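You operate a simulated robot arm through the tools that you are given. There is no shell and no other tool. Be economical: measure what you need, move in short steps, check, and stop when the job is done.

The job below is to be done with a simulated two-armed robot. You get a single attempt, and the scene is never put back.

TASK
Carry the low pocket crate with both arms and set it on the top of the grey table.

It is judged by the outcome, as a careful person would: the job done as asked, and still so three seconds after it is handed in. It fails if anything else is knocked over, pushed out of place, dropped, spilled or broken.

THE ROBOT
Two 7-joint arms with two-finger parallel grippers on one trunk, on a base that drives. Base frame: it is fixed to the floor where the robot stands at the start and does not move with it; the origin is under the middle of the robot, x ahead of it, y to its left, z up. Units: m, rad, N and s.
The left shoulder is at the start at [0.02, 0.138, 1.283], the right one opposite. Places, roughly: low pocket crate (39x31x10 cm) [0.5, -0.1, 0.6]; top of the grey table [-1.4, 2.4, 0.7]. Payload 1.57 kg a hand.
The TCP of each hand is the grasp point between the finger pads, 0.03 m short of the fingertips. In the tool frame z runs along the fingers and y along their closing line. Largest opening 0.08 m; finger width 0.017, thickness 0.012; the body of the gripper, 0.04 by 0.082 m, starts 0.08 m behind the TCP.
Orientation is told as [roll, pitch, yaw] about the base's x, y, z axes, in that order, counted from this pose: with the fingers straight down and closing along the base's y, the tool's x points along the base's -x, its y along +y and its z along -z.

THE INTERFACE
- The arms move only by the tool play_rows. It takes "left_increments", "right_increments" or both (then of equal length, played together; a hand with none holds still); each is a list that holds one entry, the list of rows, each a list of 6 numbers: the shift along the tool's x, y, z in m, then the turn, a rotation vector about the tool's x, y, z in rad. In form: [[[x, y, z, wx, wy, wz], ...]]. A call has 1 to 20 rows; each row shifts and turns the commanded pose from where the row before left it, along the tool's axes as they then stand. "left_grip" and "right_grip" are, for a hand that has rows, the finger opening in m, from 0 to 0.08, set as the call begins (left out, the last holds). A row lasts 0.2 s, in which the tool goes at most 0.05 m and 0.15 rad; a call with a longer step from one row to the next is refused whole, and so is a gripper value outside its range. Where a pose cannot be reached the arm comes as near as it can. A force on the tool above 40 N (or 10 N above the force at the start of the call, whichever is more), or a blocked arm, ends the call early, and 0.2 s more pass. Each finger travels about 0.045 m/s and halts on what it meets, pressing with about 24 N; the grip force reading is that of the motor and also rises with nothing between the fingers. The clock runs only during rows and for 0.2 s after the last one: add rows that do not move to give the fingers time. It gives the time, the measured TCP pose, the force on the tool (base axes), the opening and the grip force at its end, in the units of the frame above (readings bear some noise), with the torque about the TCP (base axes, N m) and any sound that the robot's microphone picked up.
- Cameras (640 x 400 px; columns grow to the right, rows downward): "scene" is now at [0.1664, 0.0026, 1.1481]; the picture's right is [-0.12, -0.99, 0.00], its down [-0.88, 0.10, -0.47] and it looks along [0.46, -0.06, -0.88] (base axes); focal length 266 px, centre (320, 200). "left" rides on the left gripper at [0.072, 0.007, -0.122] in its tool frame; the picture's right is [-0.09, 1.00, 0.00], its down [-0.84, -0.08, -0.54] and it looks along [-0.54, -0.05, 0.84] (tool axes); focal length 238 px, centre (320, 200). "right" rides on the right gripper at [0.072, -0.007, -0.122] in its tool frame; the picture's right is [0.09, 1.00, 0.00], its down [-0.84, 0.08, -0.54] and it looks along [-0.54, 0.05, 0.84] (tool axes); focal length 238 px, centre (320, 200). There is no depth. A picture from a camera that has moved, and an enlarged one, comes with that camera's place and axes in the base frame and with its lens. The place of the scene camera against the robot may be out by one fixed shift of up to 0.025 m in any direction.
- capture(camera): a new picture of that camera. It takes no simulated time.
- lift_body(by): slides the trunk up (or, below 0, down) by that many m; the arms and the scene camera ride with it, the base frame stays. It gives what a move gives, with no picture.
- drive_base(legs): drives the robot by 1 to 6 legs, each [ahead, left, turn to the left] in m, m and rad, along the robot's own axes; the way and the turn of a leg run together, so that a leg with both is an arc; at most 1.5 m and 3.142 rad a leg. The arms and the cameras ride along, it lands a little off, and it stops where it bumps. It gives what a move gives.
- turn_head(pan, tilt): turns the head with the scene camera to pan (to the left, within 1.047 rad either way) and tilt (down, from -0.506 to 1.204), counted from straight ahead of the robot. It gives what a move gives.
- zoom(camera, box): a new picture of the part [left, top, right, bottom] of that camera's present view, enlarged. It takes no simulated time.
- finish_job(): hands the job in; it is judged then, once.

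Work in short steps. Places have to be worked out from the pictures, the camera data and where the tool is seen: move nearer, look again, correct. Check each grasp and each placing, and mend what went wrong. You have 120 turns and 108 pictures in all, those below and enlarged ones among them. Open the grippers and draw the arms clear of the work before you hand the job in, unless the task says otherwise; then end with one line.

The tools are called after "Call:" as name(argument=value, ...) on one line, values as JSON. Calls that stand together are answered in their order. play_rows: Moves the arms, as the interface text tells. Its arguments: {"type":"object","properties":{"left_increments":{"type":"array","items":{"type":"array","items":{"type":"array","items":{"type":"number"}}}},"left_grip":{"type":"number"},"right_increments":{"type":"array","items":{"type":"array","items":{"type":"array","items":{"type":"number"}}}},"right_grip":{"type":"number"}},"required":[]} The other tools are called the same way: lift_body (by) slides the trunk up or down; drive_base (legs) drives the base; turn_head (pan, tilt) turns the head that bears the scene camera; capture (camera) takes a picture; zoom (camera, box) takes an enlarged picture of a part of a camera's view; finish_job () hands the job in.

At the start:

```text
time: 0.0
left_ee_pos: [0.2387, 0.034, 0.9064]
left_tcp_rot: [0.0, 0.0, 0.002]
left_wrist_force: [0.3, -0.2, 0.1]
left_moment: [0.02, -0.01, -0.04]
left_grip_width: 0.08
left_finger_force: 0.1
right_ee_pos: [0.2488, -0.1586, 0.8539]
right_tcp_rot: [0.0, 0.001, 0.001]
right_wrist_force: [0.0, -0.1, 0.5]
right_moment: [-0.03, 0.0, -0.01]
right_grip_width: 0.0797
right_finger_force: 0.0
trunk travel left (down, up): [-0.658, 0.582]
robot x, y, heading: [-0.0016, 0.0008, -0.001]
head pan, tilt: [-0.119, 1.084]
```

scene: 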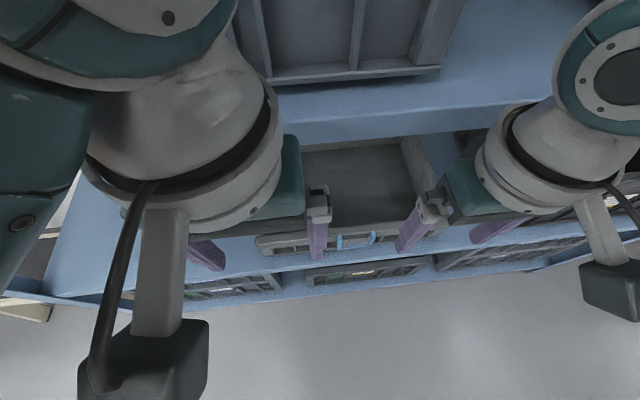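
right: 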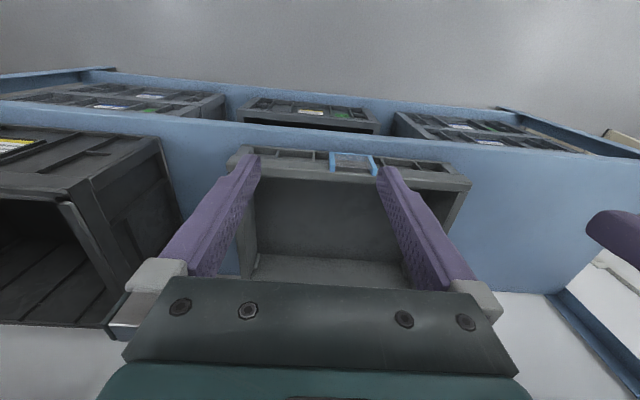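
left: 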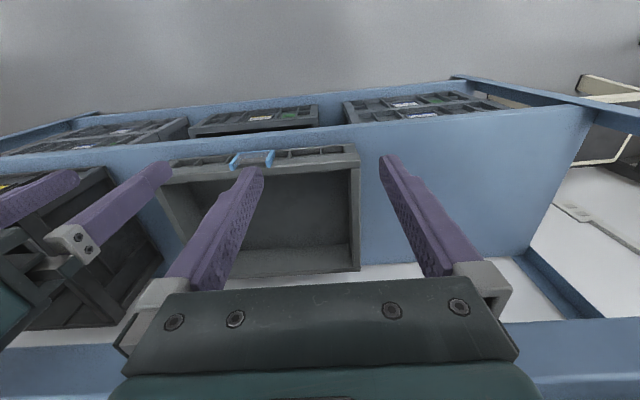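

The pictures show a shelf with several crates. I'll tilt the head up a bit for an overall view.

Call:
turn_head(pan=0, tilt=0.6)

Call:
capture(camera="scene")

```text
time: 0.9
left_ee_pos: [0.239, 0.0337, 0.9056]
left_tcp_rot: [0.0, 0.003, -0.001]
left_wrist_force: [0.9, 0.2, 0.7]
left_moment: [0.03, -0.01, 0.01]
left_grip_width: 0.08
left_finger_force: 0.1
right_ee_pos: [0.2489, -0.1585, 0.8533]
right_tcp_rot: [-0.001, 0.0, 0.0]
right_wrist_force: [-1.1, 0.3, -0.3]
right_moment: [0.02, -0.01, 0.0]
right_grip_width: 0.0799
right_finger_force: 0.2
trunk travel left (down, up): [-0.658, 0.582]
robot x, y, heading: [-0.0014, 0.0007, 0.002]
head pan, tilt: [0.0, 0.6]
```

```text
104 pictures are left
camera scene: at [0.191, 0.0102, 1.1856], right [0.0, -1.0, 0.0], down [-0.57, 0.0, -0.82], along [0.82, 0.0, -0.57], focal length 266 px, centre (320, 200)
```

scene: 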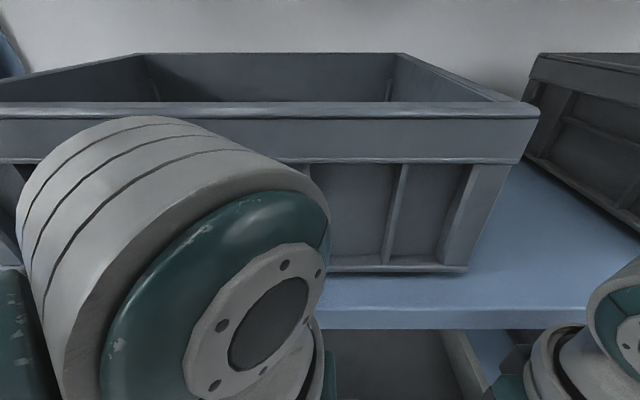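

The crate is on a shelf below an upper shelf. I'll look at the cameras at finer angles before moving.

Call:
drive_base(legs=[[-0.5, 0, 0]])

Call:
capture(camera="scene")

Call:
capture(camera="right")

```text
time: 3.8
left_ee_pos: [-0.254, 0.0332, 0.9063]
left_tcp_rot: [0.001, -0.001, -0.005]
left_wrist_force: [0.6, -0.3, 0.0]
left_moment: [0.0, 0.03, 0.01]
left_grip_width: 0.0798
left_finger_force: 0.2
right_ee_pos: [-0.2453, -0.1602, 0.8544]
right_tcp_rot: [0.0, 0.001, -0.005]
right_wrist_force: [-0.3, -0.2, -0.3]
right_moment: [-0.02, 0.04, 0.0]
right_grip_width: 0.0801
right_finger_force: 0.1
trunk travel left (down, up): [-0.658, 0.582]
robot x, y, heading: [-0.4927, 0.004, -0.007]
head pan, tilt: [0.0, 0.6]
```

```text
103 pictures are left
camera scene: at [-0.3022, 0.0105, 1.1857], right [-0.01, -1.0, 0.0], down [-0.56, 0.0, -0.83], along [0.83, 0.0, -0.56], focal length 266 px, centre (320, 200)
```

scene: 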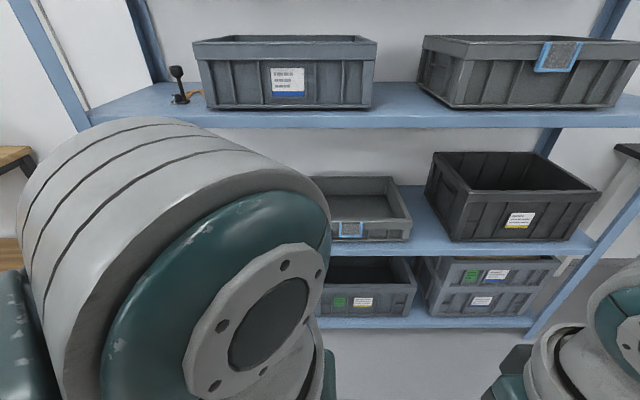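

```text
102 pictures are left
camera right: at [-0.3168, -0.1654, 0.9751], right [-0.09, 1.0, 0.0], down [0.84, 0.07, 0.54], along [0.54, 0.05, -0.84], focal length 238 px, centre (320, 200)
```

right: 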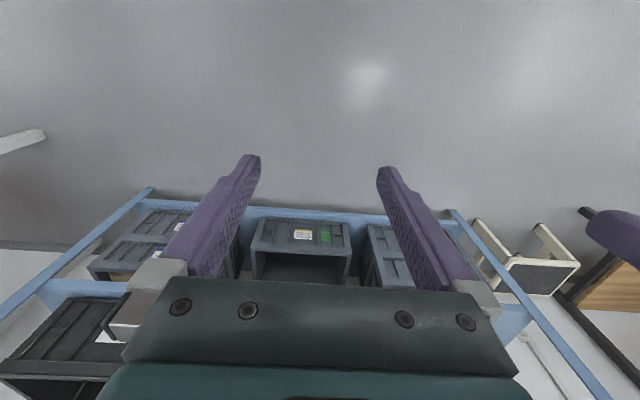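

The target is the low crate with the blue-outlined pocket on the middle shelf. I move left to see it between the arms.

Call:
drive_base(legs=[[0.0, 0.2, 0]])

Call:
turn_head(pan=-0.25, tilt=0.6)

Call:
capture(camera="scene")

```text
time: 5.4
left_ee_pos: [-0.2524, 0.2371, 0.9059]
left_tcp_rot: [-0.001, -0.001, -0.005]
left_wrist_force: [0.4, -0.2, 0.0]
left_moment: [-0.02, 0.02, -0.01]
left_grip_width: 0.0801
left_finger_force: 0.0
right_ee_pos: [-0.2434, 0.0434, 0.8538]
right_tcp_rot: [0.001, -0.002, -0.005]
right_wrist_force: [-0.7, -0.3, -0.4]
right_moment: [-0.02, 0.0, -0.02]
right_grip_width: 0.0804
right_finger_force: 0.0
trunk travel left (down, up): [-0.658, 0.582]
robot x, y, heading: [-0.4952, 0.2061, -0.007]
head pan, tilt: [0.0, 0.6]
```

```text
time: 6.2
left_ee_pos: [-0.2518, 0.2361, 0.9059]
left_tcp_rot: [-0.001, 0.0, -0.006]
left_wrist_force: [-0.3, 0.1, 0.4]
left_moment: [-0.02, -0.01, 0.0]
left_grip_width: 0.08
left_finger_force: 0.0
right_ee_pos: [-0.2443, 0.0447, 0.8537]
right_tcp_rot: [0.0, 0.0, -0.006]
right_wrist_force: [-0.3, -0.3, 0.4]
right_moment: [0.02, -0.01, 0.0]
right_grip_width: 0.0797
right_finger_force: 0.0
trunk travel left (down, up): [-0.658, 0.582]
robot x, y, heading: [-0.4905, 0.2031, -0.007]
head pan, tilt: [-0.25, 0.6]
```

```text
101 pictures are left
camera scene: at [-0.3039, 0.1915, 1.1857], right [-0.25, -0.97, 0.0], down [-0.55, 0.14, -0.83], along [0.8, -0.21, -0.56], focal length 266 px, centre (320, 200)
```

scene: 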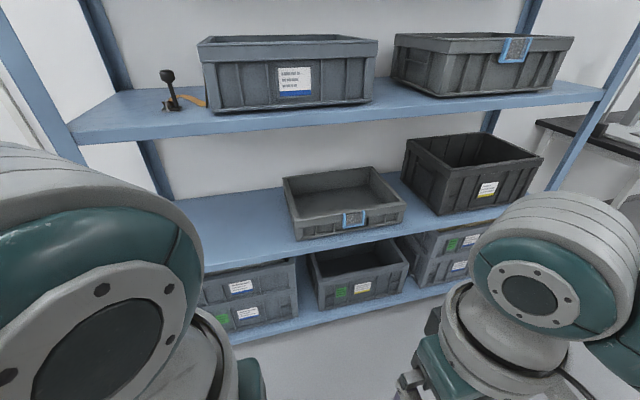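

Call:
zoom(camera="scene", box=[260, 120, 480, 260])

```text
2.86 times, centred on (370, 190) of scene
camera zoom: at [-0.3039, 0.1915, 1.1857], right [-0.25, -0.97, 0.0], down [-0.55, 0.14, -0.83], along [0.8, -0.21, -0.56], focal length 759 px, centre (177, 229)
```

zoom: 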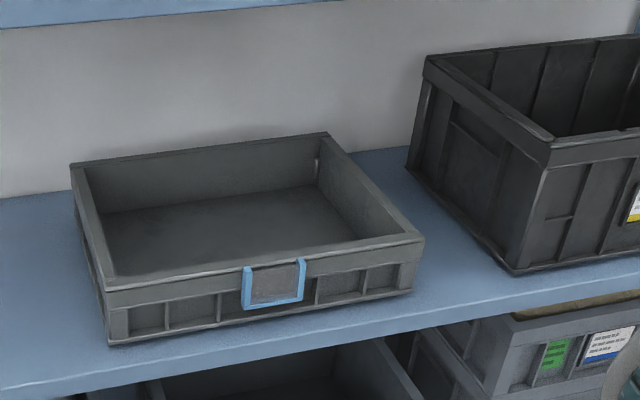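

The crate rim is at roughly z 0.64, x 0.37–0.66, y −0.30..+0.095, with 15 cm free on its right side and an upper shelf underside at about 0.91. Plan: pitch hands ~50° forward, grip the side walls near the front, draw the crate out a bit, then regrip at its centre. First pitch the hands and check.

Call:
play_rows(left_increments=[[[0, 0, 0, 0, -0.1455, 0], [0, 0, 0, 0, -0.1455, 0], [0, 0, 0, 0, -0.1455, 0], [0, 0, 0, 0, -0.1455, 0], [0, 0, 0, 0, -0.1455, 0], [0, 0, 0, 0, -0.1455, 0]]], right_increments=[[[0, 0, 0, 0, -0.1455, 0], [0, 0, 0, 0, -0.1455, 0], [0, 0, 0, 0, -0.1455, 0], [0, 0, 0, 0, -0.1455, 0], [0, 0, 0, 0, -0.1455, 0], [0, 0, 0, 0, -0.1455, 0]]], left_grip=0.08, right_grip=0.08)

```text
time: 7.6
left_ee_pos: [-0.2535, 0.2348, 0.9076]
left_tcp_rot: [-0.005, -0.874, -0.002]
left_wrist_force: [0.0, -0.1, -0.8]
left_moment: [0.01, 0.0, 0.01]
left_grip_width: 0.0802
left_finger_force: 0.0
right_ee_pos: [-0.2441, 0.0447, 0.8544]
right_tcp_rot: [-0.004, -0.876, -0.004]
right_wrist_force: [0.1, -0.1, -1.2]
right_moment: [-0.01, 0.01, -0.03]
right_grip_width: 0.08
right_finger_force: 0.1
trunk travel left (down, up): [-0.658, 0.582]
robot x, y, heading: [-0.4916, 0.2043, -0.006]
head pan, tilt: [-0.25, 0.6]
```

Pitch works. Now spread the hands to ±0.195 about the robot axis and extend forward.

Call:
play_rows(left_increments=[[[-0.0211, 0.0236, 0.0252, 0, 0, 0], [-0.0211, 0.0236, 0.0252, 0, 0, 0], [-0.0211, 0.0236, 0.0252, 0, 0, 0], [-0.0211, 0.0236, 0.0252, 0, 0, 0], [-0.0211, 0.0236, 0.0252, 0, 0, 0], [-0.0211, 0.0236, 0.0252, 0, 0, 0], [-0.0211, 0.0236, 0.0252, 0, 0, 0]]], right_increments=[[[-0.0257, -0.0051, 0.0195, 0, 0, 0], [-0.0257, -0.0051, 0.0195, 0, 0, 0], [-0.0257, -0.0051, 0.0195, 0, 0, 0], [-0.0257, -0.0051, 0.0195, 0, 0, 0], [-0.0257, -0.0051, 0.0195, 0, 0, 0], [-0.0257, -0.0051, 0.0195, 0, 0, 0], [-0.0257, -0.0051, 0.0195, 0, 0, 0]]])

Call:
lift_body(by=-0.2)

Call:
capture(camera="scene")

```text
time: 9.2
left_ee_pos: [-0.0189, 0.3991, 0.9079]
left_tcp_rot: [0.0, -0.873, -0.003]
left_wrist_force: [0.9, -0.2, -0.1]
left_moment: [0.0, 0.01, 0.02]
left_grip_width: 0.0801
left_finger_force: 0.0
right_ee_pos: [-0.0249, 0.0068, 0.9047]
right_tcp_rot: [0.0, -0.876, -0.004]
right_wrist_force: [0.2, -0.9, 0.0]
right_moment: [-0.01, -0.02, 0.02]
right_grip_width: 0.08
right_finger_force: 0.0
trunk travel left (down, up): [-0.658, 0.582]
robot x, y, heading: [-0.4931, 0.2067, -0.004]
head pan, tilt: [-0.25, 0.6]
```

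```text
time: 11.4
left_ee_pos: [-0.0202, 0.4, 0.7065]
left_tcp_rot: [0.0, -0.875, -0.005]
left_wrist_force: [-0.1, 0.2, -0.6]
left_moment: [0.0, -0.01, 0.01]
left_grip_width: 0.0801
left_finger_force: 0.0
right_ee_pos: [-0.0258, 0.0062, 0.7022]
right_tcp_rot: [0.0, -0.874, -0.005]
right_wrist_force: [-0.5, -0.1, 0.6]
right_moment: [0.03, 0.0, -0.01]
right_grip_width: 0.08
right_finger_force: 0.0
trunk travel left (down, up): [-0.458, 0.782]
robot x, y, heading: [-0.4907, 0.2055, -0.005]
head pan, tilt: [-0.25, 0.6]
```

```text
99 pictures are left
camera scene: at [-0.3039, 0.1915, 0.9858], right [-0.25, -0.97, 0.0], down [-0.55, 0.14, -0.83], along [0.8, -0.21, -0.56], focal length 266 px, centre (320, 200)
```

scene: 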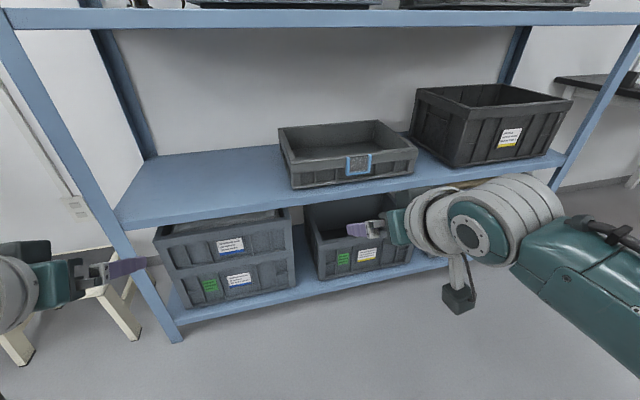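

Arms are clear of the view. Shift right to align with the crate centre and move up halfway.

Call:
drive_base(legs=[[0, -0.308, 0.005], [0.18, 0, 0]])

Call:
turn_head(pan=0, tilt=0.55)

Call:
capture(camera="scene")

Call:
capture(camera="left")

Call:
capture(camera="right")

```text
time: 14.5
left_ee_pos: [0.1552, 0.1003, 0.706]
left_tcp_rot: [0.0, -0.873, -0.006]
left_wrist_force: [0.0, -0.6, -0.4]
left_moment: [-0.01, 0.0, -0.02]
left_grip_width: 0.0802
left_finger_force: 0.1
right_ee_pos: [0.1511, -0.2954, 0.7038]
right_tcp_rot: [-0.001, -0.876, -0.004]
right_wrist_force: [0.5, 0.5, -0.1]
right_moment: [0.0, 0.03, 0.02]
right_grip_width: 0.0801
right_finger_force: 0.0
trunk travel left (down, up): [-0.458, 0.782]
robot x, y, heading: [-0.3149, -0.099, -0.004]
head pan, tilt: [-0.25, 0.6]
```

```text
time: 15.3
left_ee_pos: [0.1545, 0.098, 0.7068]
left_tcp_rot: [0.0, -0.873, -0.005]
left_wrist_force: [-0.5, 0.7, 0.0]
left_moment: [0.0, -0.03, 0.0]
left_grip_width: 0.0801
left_finger_force: 0.0
right_ee_pos: [0.1506, -0.2942, 0.7044]
right_tcp_rot: [-0.001, -0.872, -0.005]
right_wrist_force: [0.2, 0.2, 0.0]
right_moment: [0.04, 0.03, 0.01]
right_grip_width: 0.0801
right_finger_force: 0.1
trunk travel left (down, up): [-0.458, 0.782]
robot x, y, heading: [-0.3191, -0.0991, -0.005]
head pan, tilt: [0.0, 0.55]
```

```text
98 pictures are left
camera scene: at [-0.1243, -0.0882, 0.9902], right [-0.01, -1.0, 0.0], down [-0.52, 0.0, -0.85], along [0.85, 0.0, -0.52], focal length 266 px, centre (320, 200)
```

scene: 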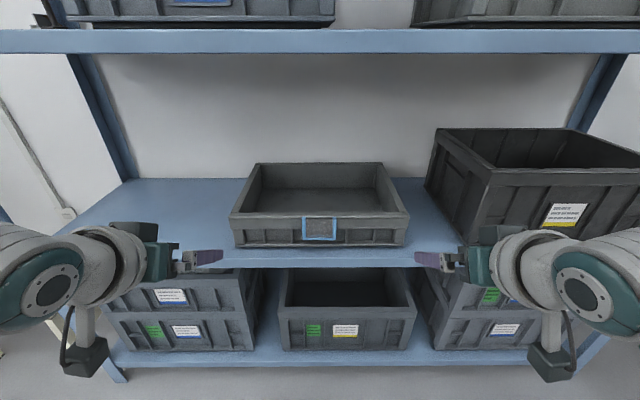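

```text
97 pictures are left
camera left: at [0.0149, 0.1068, 0.7288], right [0.06, 1.0, 0.07], down [0.12, -0.08, 0.99], along [0.99, -0.05, -0.13], focal length 238 px, centre (320, 200)
```

left: 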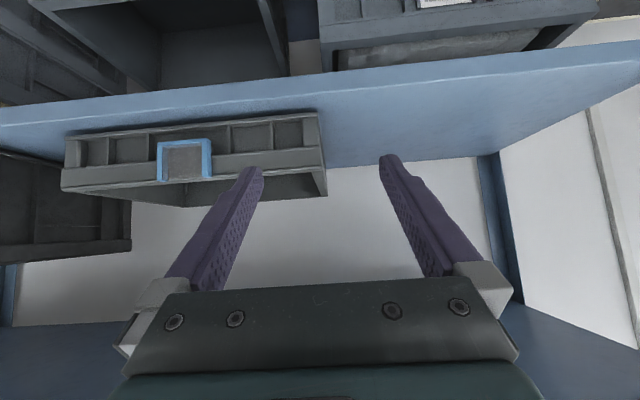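

```text
96 pictures are left
camera right: at [0.0101, -0.3015, 0.7262], right [-0.05, 1.0, -0.07], down [0.12, 0.08, 0.99], along [0.99, 0.04, -0.13], focal length 238 px, centre (320, 200)
```

right: 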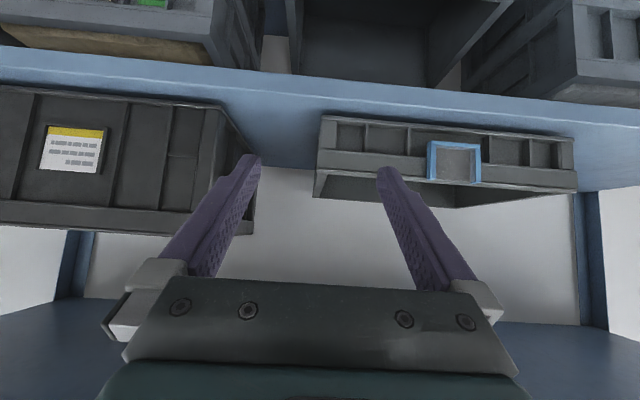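

Hand-camera rays put the crate's outer sides at y≈0.093 and −0.291, rim z≈0.64, front x≈0.367; fingertips are at z≈0.686, clearing it. Drive ahead so that the TCPs get over the side walls at x≈0.44.

Call:
drive_base(legs=[[0.28, 0, 0.004]])

Call:
capture(camera="scene")

Call:
capture(camera="left")

Call:
capture(camera="right")

```text
time: 17.3
left_ee_pos: [0.4338, 0.1012, 0.706]
left_tcp_rot: [-0.001, -0.874, 0.001]
left_wrist_force: [-0.7, 0.3, 0.3]
left_moment: [-0.03, 0.02, 0.02]
left_grip_width: 0.0797
left_finger_force: 0.0
right_ee_pos: [0.4296, -0.2931, 0.7031]
right_tcp_rot: [0.0, -0.871, -0.001]
right_wrist_force: [0.3, 0.1, 0.3]
right_moment: [0.0, 0.03, 0.01]
right_grip_width: 0.0801
right_finger_force: 0.0
trunk travel left (down, up): [-0.458, 0.782]
robot x, y, heading: [-0.0381, -0.0947, 0.002]
head pan, tilt: [0.0, 0.55]
```

```text
95 pictures are left
camera scene: at [0.1553, -0.0881, 0.9903], right [0.0, -1.0, 0.0], down [-0.52, 0.0, -0.85], along [0.85, 0.0, -0.52], focal length 266 px, centre (320, 200)
```

scene: 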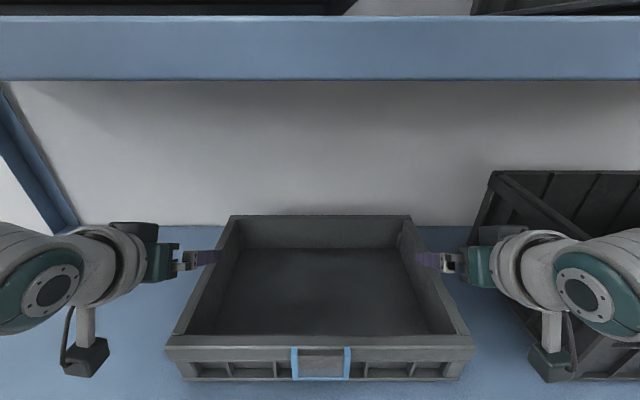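

```text
94 pictures are left
camera left: at [0.2936, 0.1074, 0.7288], right [0.06, 1.0, 0.07], down [0.12, -0.08, 0.99], along [0.99, -0.05, -0.13], focal length 238 px, centre (320, 200)
```

left: 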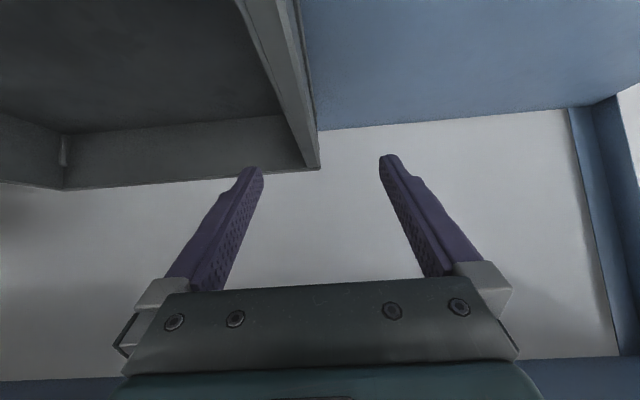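

```text
93 pictures are left
camera right: at [0.2906, -0.3009, 0.7262], right [-0.06, 1.0, -0.07], down [0.12, 0.08, 0.99], along [0.99, 0.05, -0.13], focal length 238 px, centre (320, 200)
```

right: 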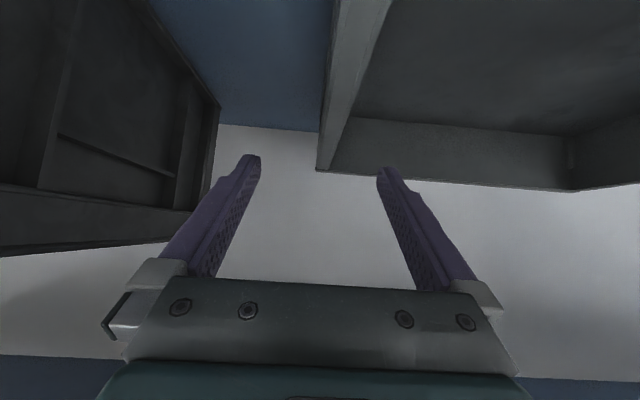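

Hands straddle the side walls; small centring shifts (left −0.017, right +0.012 in y) then descend about 8 cm.

Call:
play_rows(left_increments=[[[0, -0.0085, 0, 0, 0, 0], [0, -0.0085, 0, 0, 0, 0], [0.0155, 0, 0.013, 0, 0, 0], [0.0155, 0, 0.013, 0, 0, 0], [0.0155, 0, 0.013, 0, 0, 0], [0.0155, 0, 0.013, 0, 0, 0], [0, 0, 0, 0, 0, 0]]], right_increments=[[[0, 0.006, 0, 0, 0, 0], [0, 0.006, 0, 0, 0, 0], [0.0149, 0, 0.0125, 0, 0, 0], [0.0149, 0, 0.0125, 0, 0, 0], [0.0149, 0, 0.0125, 0, 0, 0], [0.0149, 0, 0.0125, 0, 0, 0], [0, 0, 0, 0, 0, 0]]])

Call:
capture(camera="scene")

Call:
capture(camera="left")

Call:
capture(camera="right")

```text
time: 18.9
left_ee_pos: [0.4325, 0.0831, 0.6257]
left_tcp_rot: [-0.002, -0.873, 0.0]
left_wrist_force: [-1.2, 0.3, -0.1]
left_moment: [0.03, 0.0, -0.01]
left_grip_width: 0.08
left_finger_force: 0.1
right_ee_pos: [0.4289, -0.2804, 0.6257]
right_tcp_rot: [-0.001, -0.874, -0.001]
right_wrist_force: [0.0, -0.1, 0.0]
right_moment: [-0.04, 0.01, 0.0]
right_grip_width: 0.08
right_finger_force: 0.0
trunk travel left (down, up): [-0.458, 0.782]
robot x, y, heading: [-0.0368, -0.1012, 0.002]
head pan, tilt: [0.0, 0.55]
```

```text
92 pictures are left
camera scene: at [0.155, -0.0881, 0.9902], right [0.0, -1.0, 0.0], down [-0.52, 0.0, -0.85], along [0.85, 0.0, -0.52], focal length 266 px, centre (320, 200)
```

scene: 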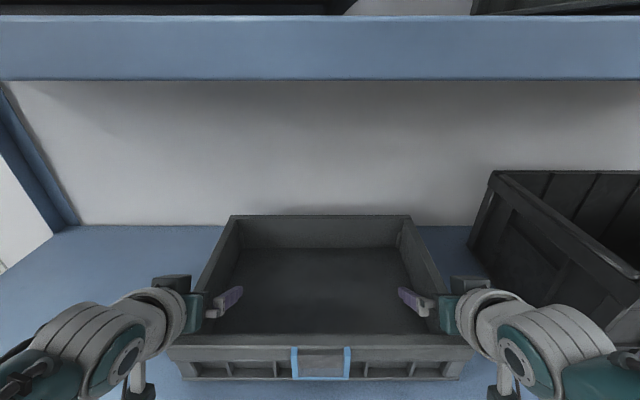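

```text
91 pictures are left
camera left: at [0.292, 0.0897, 0.6483], right [0.06, 1.0, 0.07], down [0.12, -0.08, 0.99], along [0.99, -0.05, -0.13], focal length 238 px, centre (320, 200)
```

left: 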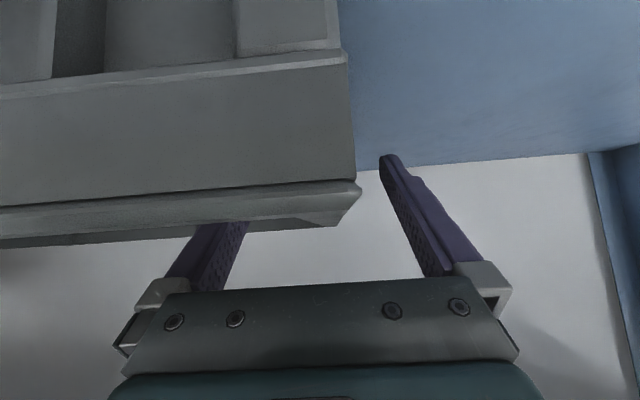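

```text
90 pictures are left
camera right: at [0.2898, -0.2881, 0.6486], right [-0.06, 1.0, -0.07], down [0.12, 0.08, 0.99], along [0.99, 0.05, -0.13], focal length 238 px, centre (320, 200)
```

right: 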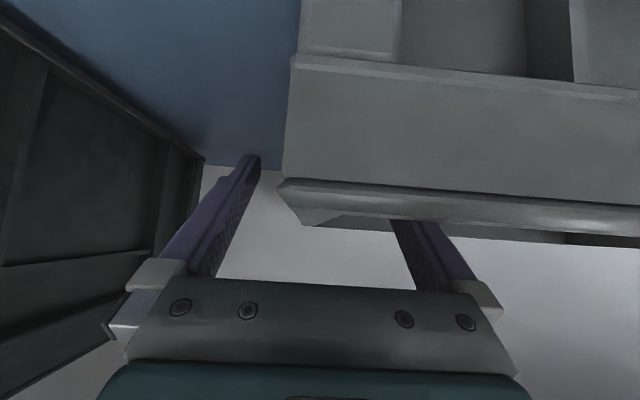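

Each hand has one finger inside and one outside its side wall. Close both grippers.

Call:
play_rows(left_increments=[[[0, 0, 0, 0, 0, 0], [0, 0, 0, 0, 0, 0], [0, 0, 0, 0, 0, 0], [0, 0, 0, 0, 0, 0], [0, 0, 0, 0, 0, 0], [0, 0, 0, 0, 0, 0]]], right_increments=[[[0, 0, 0, 0, 0, 0], [0, 0, 0, 0, 0, 0], [0, 0, 0, 0, 0, 0], [0, 0, 0, 0, 0, 0], [0, 0, 0, 0, 0, 0], [0, 0, 0, 0, 0, 0]]], left_grip=0, right_grip=0)

Call:
capture(camera="scene")

```text
time: 20.3
left_ee_pos: [0.4318, 0.0867, 0.6264]
left_tcp_rot: [0.008, -0.874, -0.003]
left_wrist_force: [-0.9, 33.4, 4.1]
left_moment: [-0.88, -0.11, -1.36]
left_grip_width: 0.0183
left_finger_force: 24.0
right_ee_pos: [0.4295, -0.2857, 0.6263]
right_tcp_rot: [-0.009, -0.874, 0.003]
right_wrist_force: [-0.6, -32.4, 1.7]
right_moment: [0.88, -0.19, 1.44]
right_grip_width: 0.0183
right_finger_force: 23.9
trunk travel left (down, up): [-0.458, 0.782]
robot x, y, heading: [-0.0398, -0.1009, 0.003]
head pan, tilt: [0.0, 0.55]
```

```text
89 pictures are left
camera scene: at [0.1551, -0.0882, 0.9903], right [0.0, -1.0, 0.0], down [-0.52, 0.0, -0.85], along [0.85, 0.0, -0.52], focal length 266 px, centre (320, 200)
```

scene: 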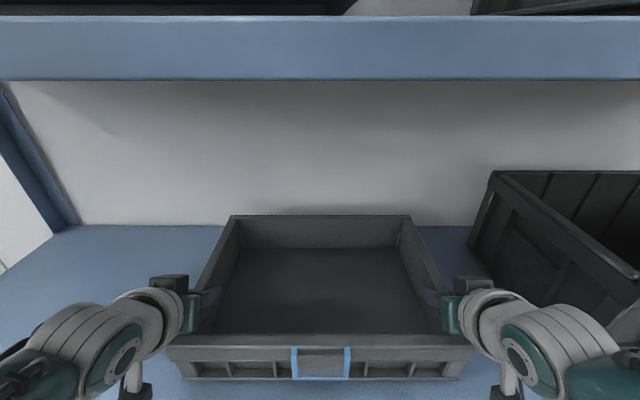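

Both walls are gripped (18 mm wide) but with ~33 N sideways stress; I'll relax the hands outward a few mm, then drag the crate partly out.

Call:
play_rows(left_increments=[[[0, 0.004, 0, 0, 0, 0], [0, 0, 0, 0, 0, 0]]], right_increments=[[[0, -0.004, 0, 0, 0, 0], [0, 0, 0, 0, 0, 0]]])

```text
time: 20.9
left_ee_pos: [0.4328, 0.087, 0.6262]
left_tcp_rot: [-0.003, -0.873, -0.001]
left_wrist_force: [-4.3, 12.2, 7.3]
left_moment: [0.33, 0.6, 0.24]
left_grip_width: 0.0177
left_finger_force: 24.5
right_ee_pos: [0.431, -0.2855, 0.6259]
right_tcp_rot: [0.001, -0.874, -0.001]
right_wrist_force: [-0.2, -14.3, 3.8]
right_moment: [0.01, 0.82, -0.22]
right_grip_width: 0.0178
right_finger_force: 24.0
trunk travel left (down, up): [-0.458, 0.782]
robot x, y, heading: [-0.0361, -0.0981, 0.002]
head pan, tilt: [0.0, 0.55]
```

Stress is lower now. Drag the crate back 0.11 m by driving.

Call:
drive_base(legs=[[-0.11, 0, 0]])

Call:
capture(camera="scene")

```text
time: 22.1
left_ee_pos: [0.3218, 0.0876, 0.6246]
left_tcp_rot: [-0.002, -0.872, 0.001]
left_wrist_force: [-1.3, 5.8, 2.1]
left_moment: [0.15, 0.13, 0.17]
left_grip_width: 0.0178
left_finger_force: 23.9
right_ee_pos: [0.3196, -0.2846, 0.6269]
right_tcp_rot: [0.001, -0.875, -0.001]
right_wrist_force: [-2.3, -7.5, 3.5]
right_moment: [-0.09, 0.1, -0.27]
right_grip_width: 0.0178
right_finger_force: 24.6
trunk travel left (down, up): [-0.458, 0.782]
robot x, y, heading: [-0.1491, -0.0951, -0.0]
head pan, tilt: [0.0, 0.55]
```

```text
88 pictures are left
camera scene: at [0.0445, -0.088, 0.9902], right [0.0, -1.0, 0.0], down [-0.52, 0.0, -0.85], along [0.85, 0.0, -0.52], focal length 266 px, centre (320, 200)
```

scene: 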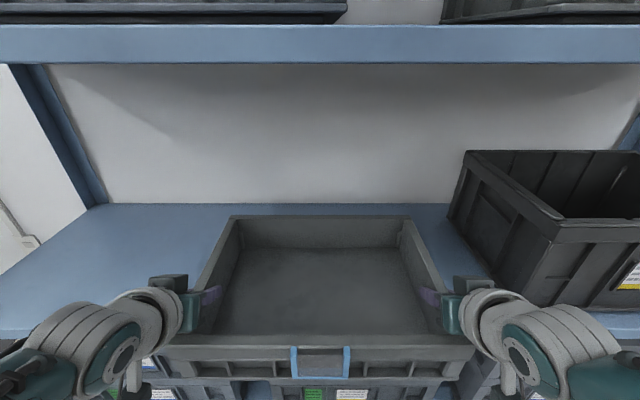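

Crate slid out cleanly; its centre is about x 0.405, still well supported. Open, raise 7 cm and steepen the hands to pitch −30°.

Call:
play_rows(left_increments=[[[0, 0, 0, 0, 0, 0], [0, 0, 0, 0, 0, 0], [0, 0, 0, 0, 0, 0], [0, 0, 0, 0, 0, 0], [0, 0, 0, 0, 0, 0], [-0.0134, 0, -0.0113, 0, 0, 0], [-0.0134, 0, -0.0113, 0, 0, 0], [-0.0134, 0, -0.0113, 0, 0, 0], [-0.0134, 0, -0.0113, 0, 0, 0], [0, 0, 0, 0, 0.1165, 0], [0, 0, 0, 0, 0.1165, 0], [0, 0, 0, 0, 0.1165, 0]]], right_increments=[[[0, 0, 0, 0, 0, 0], [0, 0, 0, 0, 0, 0], [0, 0, 0, 0, 0, 0], [0, 0, 0, 0, 0, 0], [0, 0, 0, 0, 0, 0], [-0.0134, 0, -0.0113, 0, 0, 0], [-0.0134, 0, -0.0113, 0, 0, 0], [-0.0134, 0, -0.0113, 0, 0, 0], [-0.0134, 0, -0.0113, 0, 0, 0], [0, 0, 0, 0, 0.1165, 0], [0, 0, 0, 0, 0.1165, 0], [0, 0, 0, 0, 0.1165, 0]]], left_grip=0.08, right_grip=0.08)

Call:
capture(camera="scene")

```text
time: 24.7
left_ee_pos: [0.3232, 0.088, 0.6952]
left_tcp_rot: [0.001, -0.523, 0.0]
left_wrist_force: [-0.1, -0.1, -0.2]
left_moment: [0.0, 0.05, 0.02]
left_grip_width: 0.0803
left_finger_force: 0.0
right_ee_pos: [0.3188, -0.2833, 0.6971]
right_tcp_rot: [0.0, -0.522, 0.001]
right_wrist_force: [-0.2, -0.4, 0.8]
right_moment: [0.02, 0.01, -0.03]
right_grip_width: 0.0801
right_finger_force: 0.1
trunk travel left (down, up): [-0.458, 0.782]
robot x, y, heading: [-0.1494, -0.1007, 0.0]
head pan, tilt: [0.0, 0.55]
```

```text
87 pictures are left
camera scene: at [0.0452, -0.088, 0.9904], right [0.0, -1.0, 0.0], down [-0.52, 0.0, -0.85], along [0.85, 0.0, -0.52], focal length 266 px, centre (320, 200)
```

scene: 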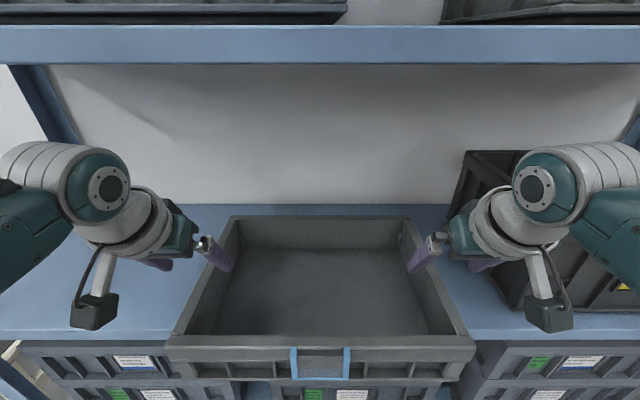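

Crate undisturbed. Advance both hands 7.3 cm over the crate's middle and check.

Call:
play_rows(left_increments=[[[-0.0158, 0, 0.0091, 0, 0, 0], [-0.0158, 0, 0.0091, 0, 0, 0], [-0.0158, 0, 0.0091, 0, 0, 0], [-0.0158, 0, 0.0091, 0, 0, 0]]], right_increments=[[[-0.0158, 0, 0.0091, 0, 0, 0], [-0.0158, 0, 0.0091, 0, 0, 0], [-0.0158, 0, 0.0091, 0, 0, 0], [-0.0158, 0, 0.0091, 0, 0, 0]]])

Call:
capture(camera="scene")

Call:
capture(camera="left")

Call:
capture(camera="right")

```text
time: 25.7
left_ee_pos: [0.3928, 0.0872, 0.6987]
left_tcp_rot: [-0.003, -0.528, 0.001]
left_wrist_force: [0.1, 0.1, 0.9]
left_moment: [-0.01, -0.05, 0.02]
left_grip_width: 0.0801
left_finger_force: 0.1
left hand out of reach, approached as far as the arm can: row 4
right_ee_pos: [0.3942, -0.2835, 0.6967]
right_tcp_rot: [-0.001, -0.53, 0.0]
right_wrist_force: [0.0, 0.1, 0.8]
right_moment: [-0.01, 0.0, 0.03]
right_grip_width: 0.0797
right_finger_force: 0.0
trunk travel left (down, up): [-0.458, 0.782]
robot x, y, heading: [-0.1468, -0.1003, 0.001]
head pan, tilt: [0.0, 0.55]
```

```text
86 pictures are left
camera scene: at [0.0456, -0.088, 0.9904], right [0.0, -1.0, 0.0], down [-0.52, 0.0, -0.85], along [0.85, 0.0, -0.52], focal length 266 px, centre (320, 200)
```

scene: 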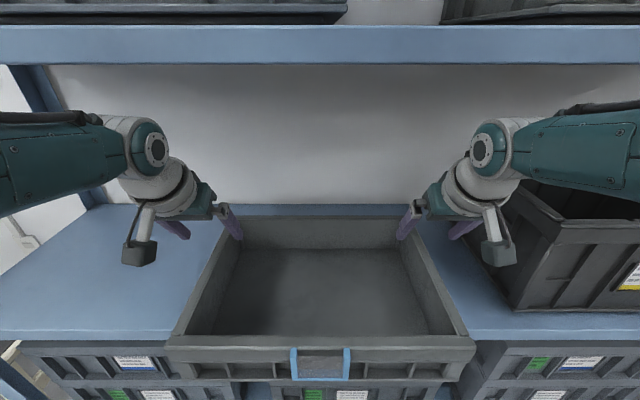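

```text
85 pictures are left
camera left: at [0.2688, 0.0947, 0.7678], right [0.08, 1.0, 0.05], down [0.45, -0.08, 0.89], along [0.89, -0.05, -0.46], focal length 238 px, centre (320, 200)
```

left: 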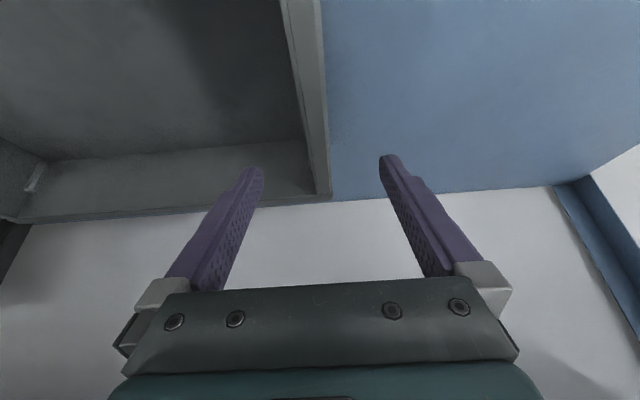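

```text
84 pictures are left
camera right: at [0.2709, -0.2914, 0.7658], right [-0.08, 1.0, -0.05], down [0.45, 0.08, 0.89], along [0.89, 0.05, -0.45], focal length 238 px, centre (320, 200)
```

right: 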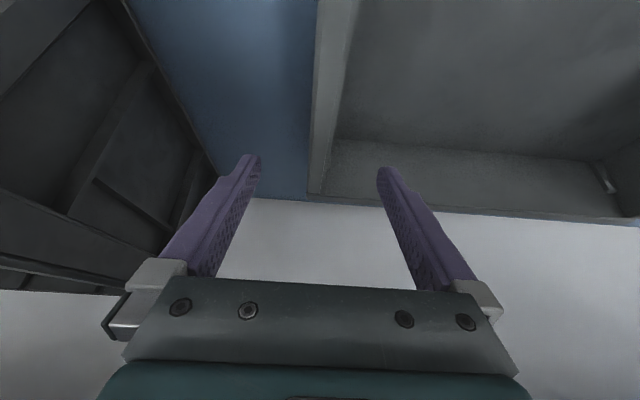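

Left arm is at its reach limit, so I pull the hands back 2 cm and drive forward 3 cm instead, then lower with the trunk.

Call:
play_rows(left_increments=[[[0.0173, 0, -0.01, 0, 0, 0], [0, 0, 0, 0, 0, 0]]], right_increments=[[[0.0173, 0, -0.01, 0, 0, 0], [0, 0, 0, 0, 0, 0]]])

Call:
drive_base(legs=[[0.03, 0, 0]])

Call:
lift_body(by=-0.07)

Call:
capture(camera="scene")

Call:
capture(camera="left")

Call:
capture(camera="right")

```text
time: 26.3
left_ee_pos: [0.3714, 0.087, 0.6989]
left_tcp_rot: [0.0, -0.524, -0.001]
left_wrist_force: [0.2, -0.5, -0.2]
left_moment: [0.01, 0.04, 0.0]
left_grip_width: 0.0802
left_finger_force: 0.2
right_ee_pos: [0.3726, -0.2846, 0.6952]
right_tcp_rot: [-0.001, -0.524, 0.001]
right_wrist_force: [-0.3, 0.8, 0.2]
right_moment: [0.01, -0.01, 0.0]
right_grip_width: 0.0799
right_finger_force: 0.2
trunk travel left (down, up): [-0.458, 0.782]
robot x, y, heading: [-0.1479, -0.0997, 0.001]
head pan, tilt: [0.0, 0.55]
```

```text
time: 27.1
left_ee_pos: [0.4022, 0.0865, 0.698]
left_tcp_rot: [0.0, -0.524, -0.001]
left_wrist_force: [-0.1, 0.6, -0.2]
left_moment: [-0.01, 0.01, -0.01]
left_grip_width: 0.0799
left_finger_force: 0.0
right_ee_pos: [0.4014, -0.285, 0.6953]
right_tcp_rot: [0.001, -0.524, 0.002]
right_wrist_force: [0.9, -0.4, 0.2]
right_moment: [0.02, 0.0, 0.0]
right_grip_width: 0.0798
right_finger_force: 0.2
trunk travel left (down, up): [-0.458, 0.782]
robot x, y, heading: [-0.1216, -0.0968, -0.002]
head pan, tilt: [0.0, 0.55]
```

```text
time: 28.2
left_ee_pos: [0.4015, 0.0873, 0.6272]
left_tcp_rot: [0.0, -0.525, -0.001]
left_wrist_force: [0.7, -1.0, -0.2]
left_moment: [0.01, 0.01, 0.02]
left_grip_width: 0.08
left_finger_force: 0.0
right_ee_pos: [0.4017, -0.2857, 0.6253]
right_tcp_rot: [0.001, -0.523, 0.0]
right_wrist_force: [0.2, 0.2, -1.0]
right_moment: [-0.02, 0.02, -0.02]
right_grip_width: 0.0801
right_finger_force: 0.1
trunk travel left (down, up): [-0.388, 0.852]
robot x, y, heading: [-0.1198, -0.0986, 0.002]
head pan, tilt: [0.0, 0.55]
```

```text
83 pictures are left
camera scene: at [0.0741, -0.0879, 0.9202], right [0.0, -1.0, 0.0], down [-0.52, 0.0, -0.85], along [0.85, 0.0, -0.52], focal length 266 px, centre (320, 200)
```

scene: 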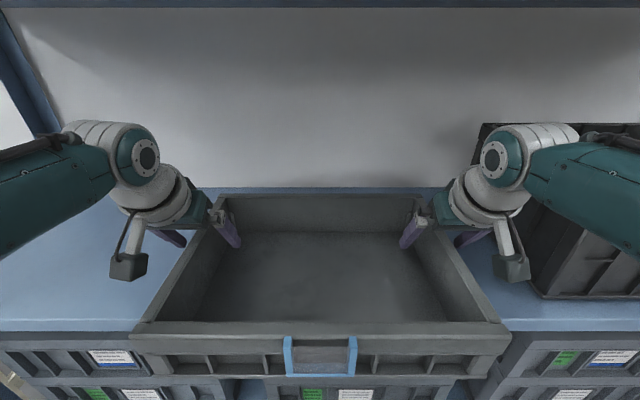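

```text
82 pictures are left
camera left: at [0.2771, 0.0938, 0.6977], right [0.08, 1.0, 0.05], down [0.45, -0.08, 0.89], along [0.89, -0.05, -0.46], focal length 238 px, centre (320, 200)
```

left: 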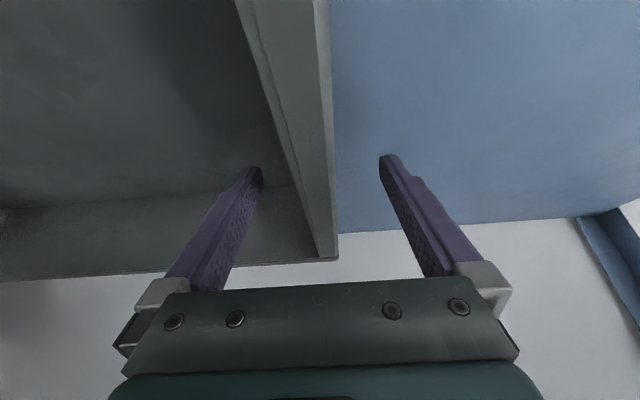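

```text
81 pictures are left
camera right: at [0.2781, -0.2918, 0.695], right [-0.08, 1.0, -0.05], down [0.45, 0.08, 0.89], along [0.89, 0.05, -0.46], focal length 238 px, centre (320, 200)
```

right: 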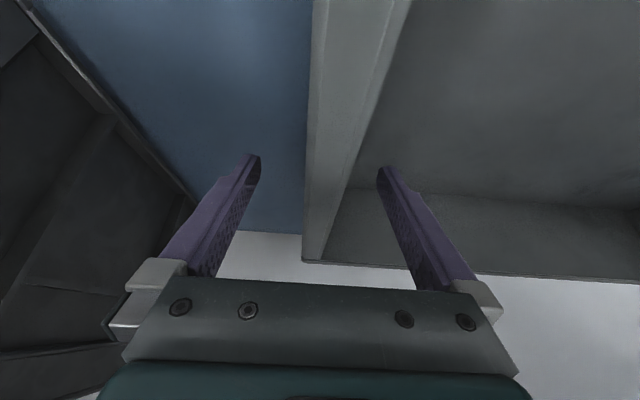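

Centred on the walls at the crate's middle. Lower 1 cm more and close.

Call:
lift_body(by=-0.01)

Call:
play_rows(left_increments=[[[0, 0, 0, 0, 0, 0], [0, 0, 0, 0, 0, 0], [0, 0, 0, 0, 0, 0], [0, 0, 0, 0, 0, 0], [0, 0, 0, 0, 0, 0], [0, 0, 0, 0, 0, 0]]], right_increments=[[[0, 0, 0, 0, 0, 0], [0, 0, 0, 0, 0, 0], [0, 0, 0, 0, 0, 0], [0, 0, 0, 0, 0, 0], [0, 0, 0, 0, 0, 0], [0, 0, 0, 0, 0, 0]]], left_grip=0, right_grip=0)

```text
time: 28.8
left_ee_pos: [0.401, 0.0862, 0.6174]
left_tcp_rot: [0.0, -0.524, 0.001]
left_wrist_force: [0.0, -0.2, 0.0]
left_moment: [-0.01, 0.0, -0.05]
left_grip_width: 0.0801
left_finger_force: 0.0
right_ee_pos: [0.4, -0.2844, 0.6164]
right_tcp_rot: [0.0, -0.523, 0.0]
right_wrist_force: [-0.1, 0.2, 0.2]
right_moment: [-0.01, 0.0, 0.0]
right_grip_width: 0.0798
right_finger_force: 0.0
trunk travel left (down, up): [-0.378, 0.862]
robot x, y, heading: [-0.1181, -0.1006, 0.001]
head pan, tilt: [0.0, 0.55]
```

```text
time: 30.1
left_ee_pos: [0.4008, 0.0867, 0.6188]
left_tcp_rot: [0.001, -0.525, 0.0]
left_wrist_force: [0.3, 2.4, -0.3]
left_moment: [-0.08, 0.0, -0.09]
left_grip_width: 0.018
left_finger_force: 23.8
right_ee_pos: [0.4004, -0.2844, 0.6154]
right_tcp_rot: [-0.001, -0.524, -0.001]
right_wrist_force: [-0.7, -2.7, 0.1]
right_moment: [0.12, 0.05, 0.0]
right_grip_width: 0.018
right_finger_force: 23.8
trunk travel left (down, up): [-0.378, 0.862]
robot x, y, heading: [-0.1185, -0.0946, -0.002]
head pan, tilt: [0.0, 0.55]
```

Both hands grip with little stress. Lift 3 cm with the trunk and check.

Call:
lift_body(by=0.03)

Call:
capture(camera="scene")

```text
time: 30.9
left_ee_pos: [0.3983, 0.0873, 0.6471]
left_tcp_rot: [0.001, -0.522, 0.0]
left_wrist_force: [0.3, 3.7, -4.7]
left_moment: [-0.04, -0.22, -0.09]
left_grip_width: 0.018
left_finger_force: 23.5
right_ee_pos: [0.3994, -0.284, 0.6452]
right_tcp_rot: [-0.001, -0.524, 0.001]
right_wrist_force: [0.2, -3.5, -3.8]
right_moment: [0.14, -0.07, -0.03]
right_grip_width: 0.0179
right_finger_force: 24.0
trunk travel left (down, up): [-0.408, 0.832]
robot x, y, heading: [-0.1192, -0.098, -0.003]
head pan, tilt: [0.0, 0.55]
```

```text
80 pictures are left
camera scene: at [0.073, -0.0879, 0.94], right [0.0, -1.0, 0.0], down [-0.52, 0.0, -0.85], along [0.85, 0.0, -0.52], focal length 266 px, centre (320, 200)
```

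scene: 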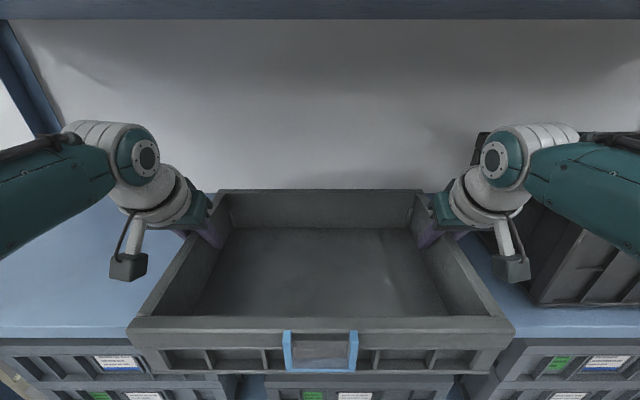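

The crate is held level at ~0.45 kg per hand. Back away from the shelf 0.35 m.

Call:
drive_base(legs=[[-0.35, 0, 0]])

Call:
turn_head(pan=1.0, tilt=0.3)

Call:
capture(camera="scene")

Call:
turn_head(pan=-1.0, tilt=0.3)

Call:
capture(camera="scene")

```text
time: 33.2
left_ee_pos: [0.0495, 0.0874, 0.6482]
left_tcp_rot: [-0.001, -0.522, -0.001]
left_wrist_force: [-0.3, 6.0, -4.6]
left_moment: [-0.08, -0.1, -0.08]
left_grip_width: 0.0179
left_finger_force: 23.5
right_ee_pos: [0.0482, -0.2852, 0.6457]
right_tcp_rot: [0.001, -0.524, -0.002]
right_wrist_force: [-0.8, -7.5, -4.2]
right_moment: [0.15, -0.18, 0.02]
right_grip_width: 0.0178
right_finger_force: 24.1
trunk travel left (down, up): [-0.408, 0.832]
robot x, y, heading: [-0.4702, -0.1009, -0.005]
head pan, tilt: [0.0, 0.55]
```

```text
time: 34.5
left_ee_pos: [0.0484, 0.0878, 0.6482]
left_tcp_rot: [0.0, -0.521, -0.002]
left_wrist_force: [-0.7, 1.0, -3.7]
left_moment: [-0.11, -0.04, -0.1]
left_grip_width: 0.0179
left_finger_force: 23.8
right_ee_pos: [0.0483, -0.2859, 0.6452]
right_tcp_rot: [0.0, -0.525, -0.003]
right_wrist_force: [0.8, -0.8, -3.7]
right_moment: [0.12, -0.18, -0.02]
right_grip_width: 0.0181
right_finger_force: 24.4
trunk travel left (down, up): [-0.408, 0.832]
robot x, y, heading: [-0.4718, -0.0941, -0.002]
head pan, tilt: [1.0, 0.3]
```

```text
79 pictures are left
camera scene: at [-0.3177, -0.0093, 0.9631], right [0.84, -0.54, 0.0], down [-0.16, -0.25, -0.96], along [0.52, 0.8, -0.3], focal length 266 px, centre (320, 200)
```

scene: 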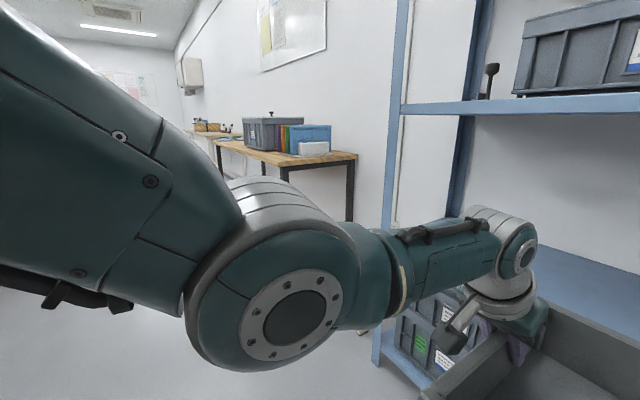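

```text
time: 36.4
left_ee_pos: [0.0482, 0.0868, 0.647]
left_tcp_rot: [0.002, -0.522, -0.003]
left_wrist_force: [-0.3, 0.2, -3.6]
left_moment: [-0.11, -0.13, -0.09]
left_grip_width: 0.0177
left_finger_force: 23.7
right_ee_pos: [0.0476, -0.2849, 0.6455]
right_tcp_rot: [0.0, -0.525, -0.003]
right_wrist_force: [0.4, -0.3, -3.6]
right_moment: [0.12, -0.09, -0.02]
right_grip_width: 0.0177
right_finger_force: 23.9
trunk travel left (down, up): [-0.408, 0.832]
robot x, y, heading: [-0.4736, -0.102, 0.001]
head pan, tilt: [-1.0, 0.3]
```

```text
78 pictures are left
camera scene: at [-0.3181, -0.1663, 0.9631], right [-0.84, -0.54, 0.0], down [-0.16, 0.25, -0.96], along [0.51, -0.8, -0.3], focal length 266 px, centre (320, 200)
```

scene: 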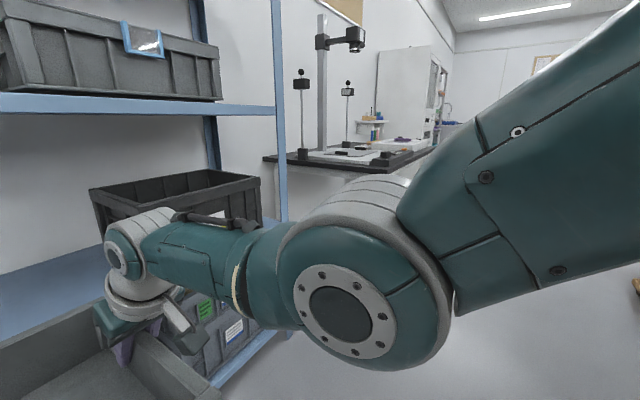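

Open floor around; the shelf front is ~0.81 m away and my sweep radius is ~0.7 m, so I can turn in place. Turn left 0.8 rad and look towards the table.

Call:
drive_base(legs=[[-0.05, 0, 0], [0, 0, 0.8]])

Call:
turn_head(pan=0, tilt=0.2)

Call:
capture(camera="scene")

Call:
turn_head(pan=1.0, tilt=0.2)

Call:
capture(camera="scene")

```text
time: 39.4
left_ee_pos: [-0.2855, 0.3994, 0.6476]
left_tcp_rot: [0.001, -0.52, 0.785]
left_wrist_force: [-0.6, 0.2, -3.5]
left_moment: [-0.05, -0.13, -0.1]
left_grip_width: 0.0179
left_finger_force: 24.2
right_ee_pos: [-0.0211, 0.137, 0.6464]
right_tcp_rot: [-0.003, -0.522, 0.783]
right_wrist_force: [0.5, -0.1, -4.4]
right_moment: [0.22, -0.04, -0.01]
right_grip_width: 0.0179
right_finger_force: 23.8
trunk travel left (down, up): [-0.408, 0.832]
robot x, y, heading: [-0.5219, -0.0995, 0.789]
head pan, tilt: [-1.0, 0.3]
```

```text
time: 40.6
left_ee_pos: [-0.2849, 0.4003, 0.6479]
left_tcp_rot: [0.0, -0.522, 0.783]
left_wrist_force: [-0.4, 0.6, -3.5]
left_moment: [0.03, -0.1, -0.09]
left_grip_width: 0.0181
left_finger_force: 24.0
right_ee_pos: [-0.0209, 0.1364, 0.6452]
right_tcp_rot: [-0.001, -0.523, 0.782]
right_wrist_force: [0.7, 0.4, -3.6]
right_moment: [0.21, 0.01, 0.02]
right_grip_width: 0.0179
right_finger_force: 23.7
trunk travel left (down, up): [-0.408, 0.832]
robot x, y, heading: [-0.5222, -0.0981, 0.788]
head pan, tilt: [0.0, 0.201]
```

```text
77 pictures are left
camera scene: at [-0.3818, 0.0483, 0.9723], right [0.7, -0.71, 0.0], down [-0.14, -0.14, -0.98], along [0.69, 0.69, -0.2], focal length 266 px, centre (320, 200)
```

scene: 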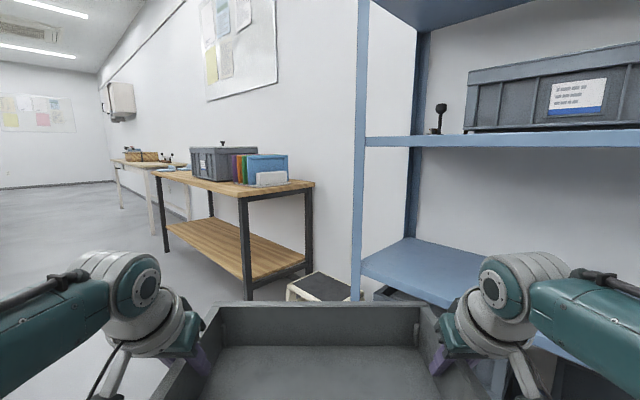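

```text
time: 41.9
left_ee_pos: [-0.2854, 0.3992, 0.6489]
left_tcp_rot: [0.0, -0.522, 0.783]
left_wrist_force: [-0.2, -0.1, -3.9]
left_moment: [0.05, -0.13, -0.08]
left_grip_width: 0.0178
left_finger_force: 24.4
right_ee_pos: [-0.0222, 0.1353, 0.6452]
right_tcp_rot: [-0.002, -0.524, 0.783]
right_wrist_force: [0.3, 0.4, -3.1]
right_moment: [0.18, 0.08, -0.01]
right_grip_width: 0.0179
right_finger_force: 24.3
trunk travel left (down, up): [-0.408, 0.832]
robot x, y, heading: [-0.5194, -0.0961, 0.781]
head pan, tilt: [1.0, 0.201]
```

```text
76 pictures are left
camera scene: at [-0.4674, 0.0737, 0.9724], right [0.98, 0.21, 0.0], down [0.04, -0.2, -0.98], along [-0.21, 0.96, -0.2], focal length 266 px, centre (320, 200)
```

scene: 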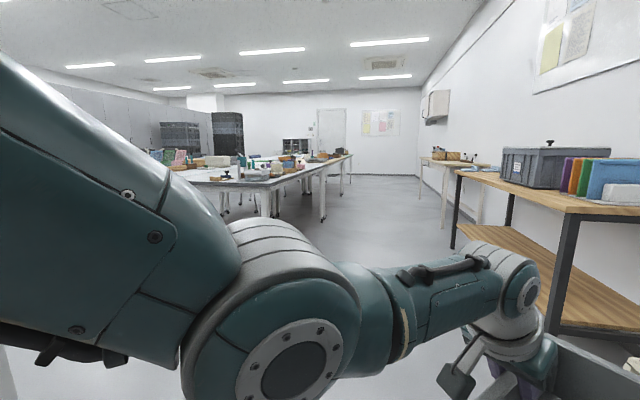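

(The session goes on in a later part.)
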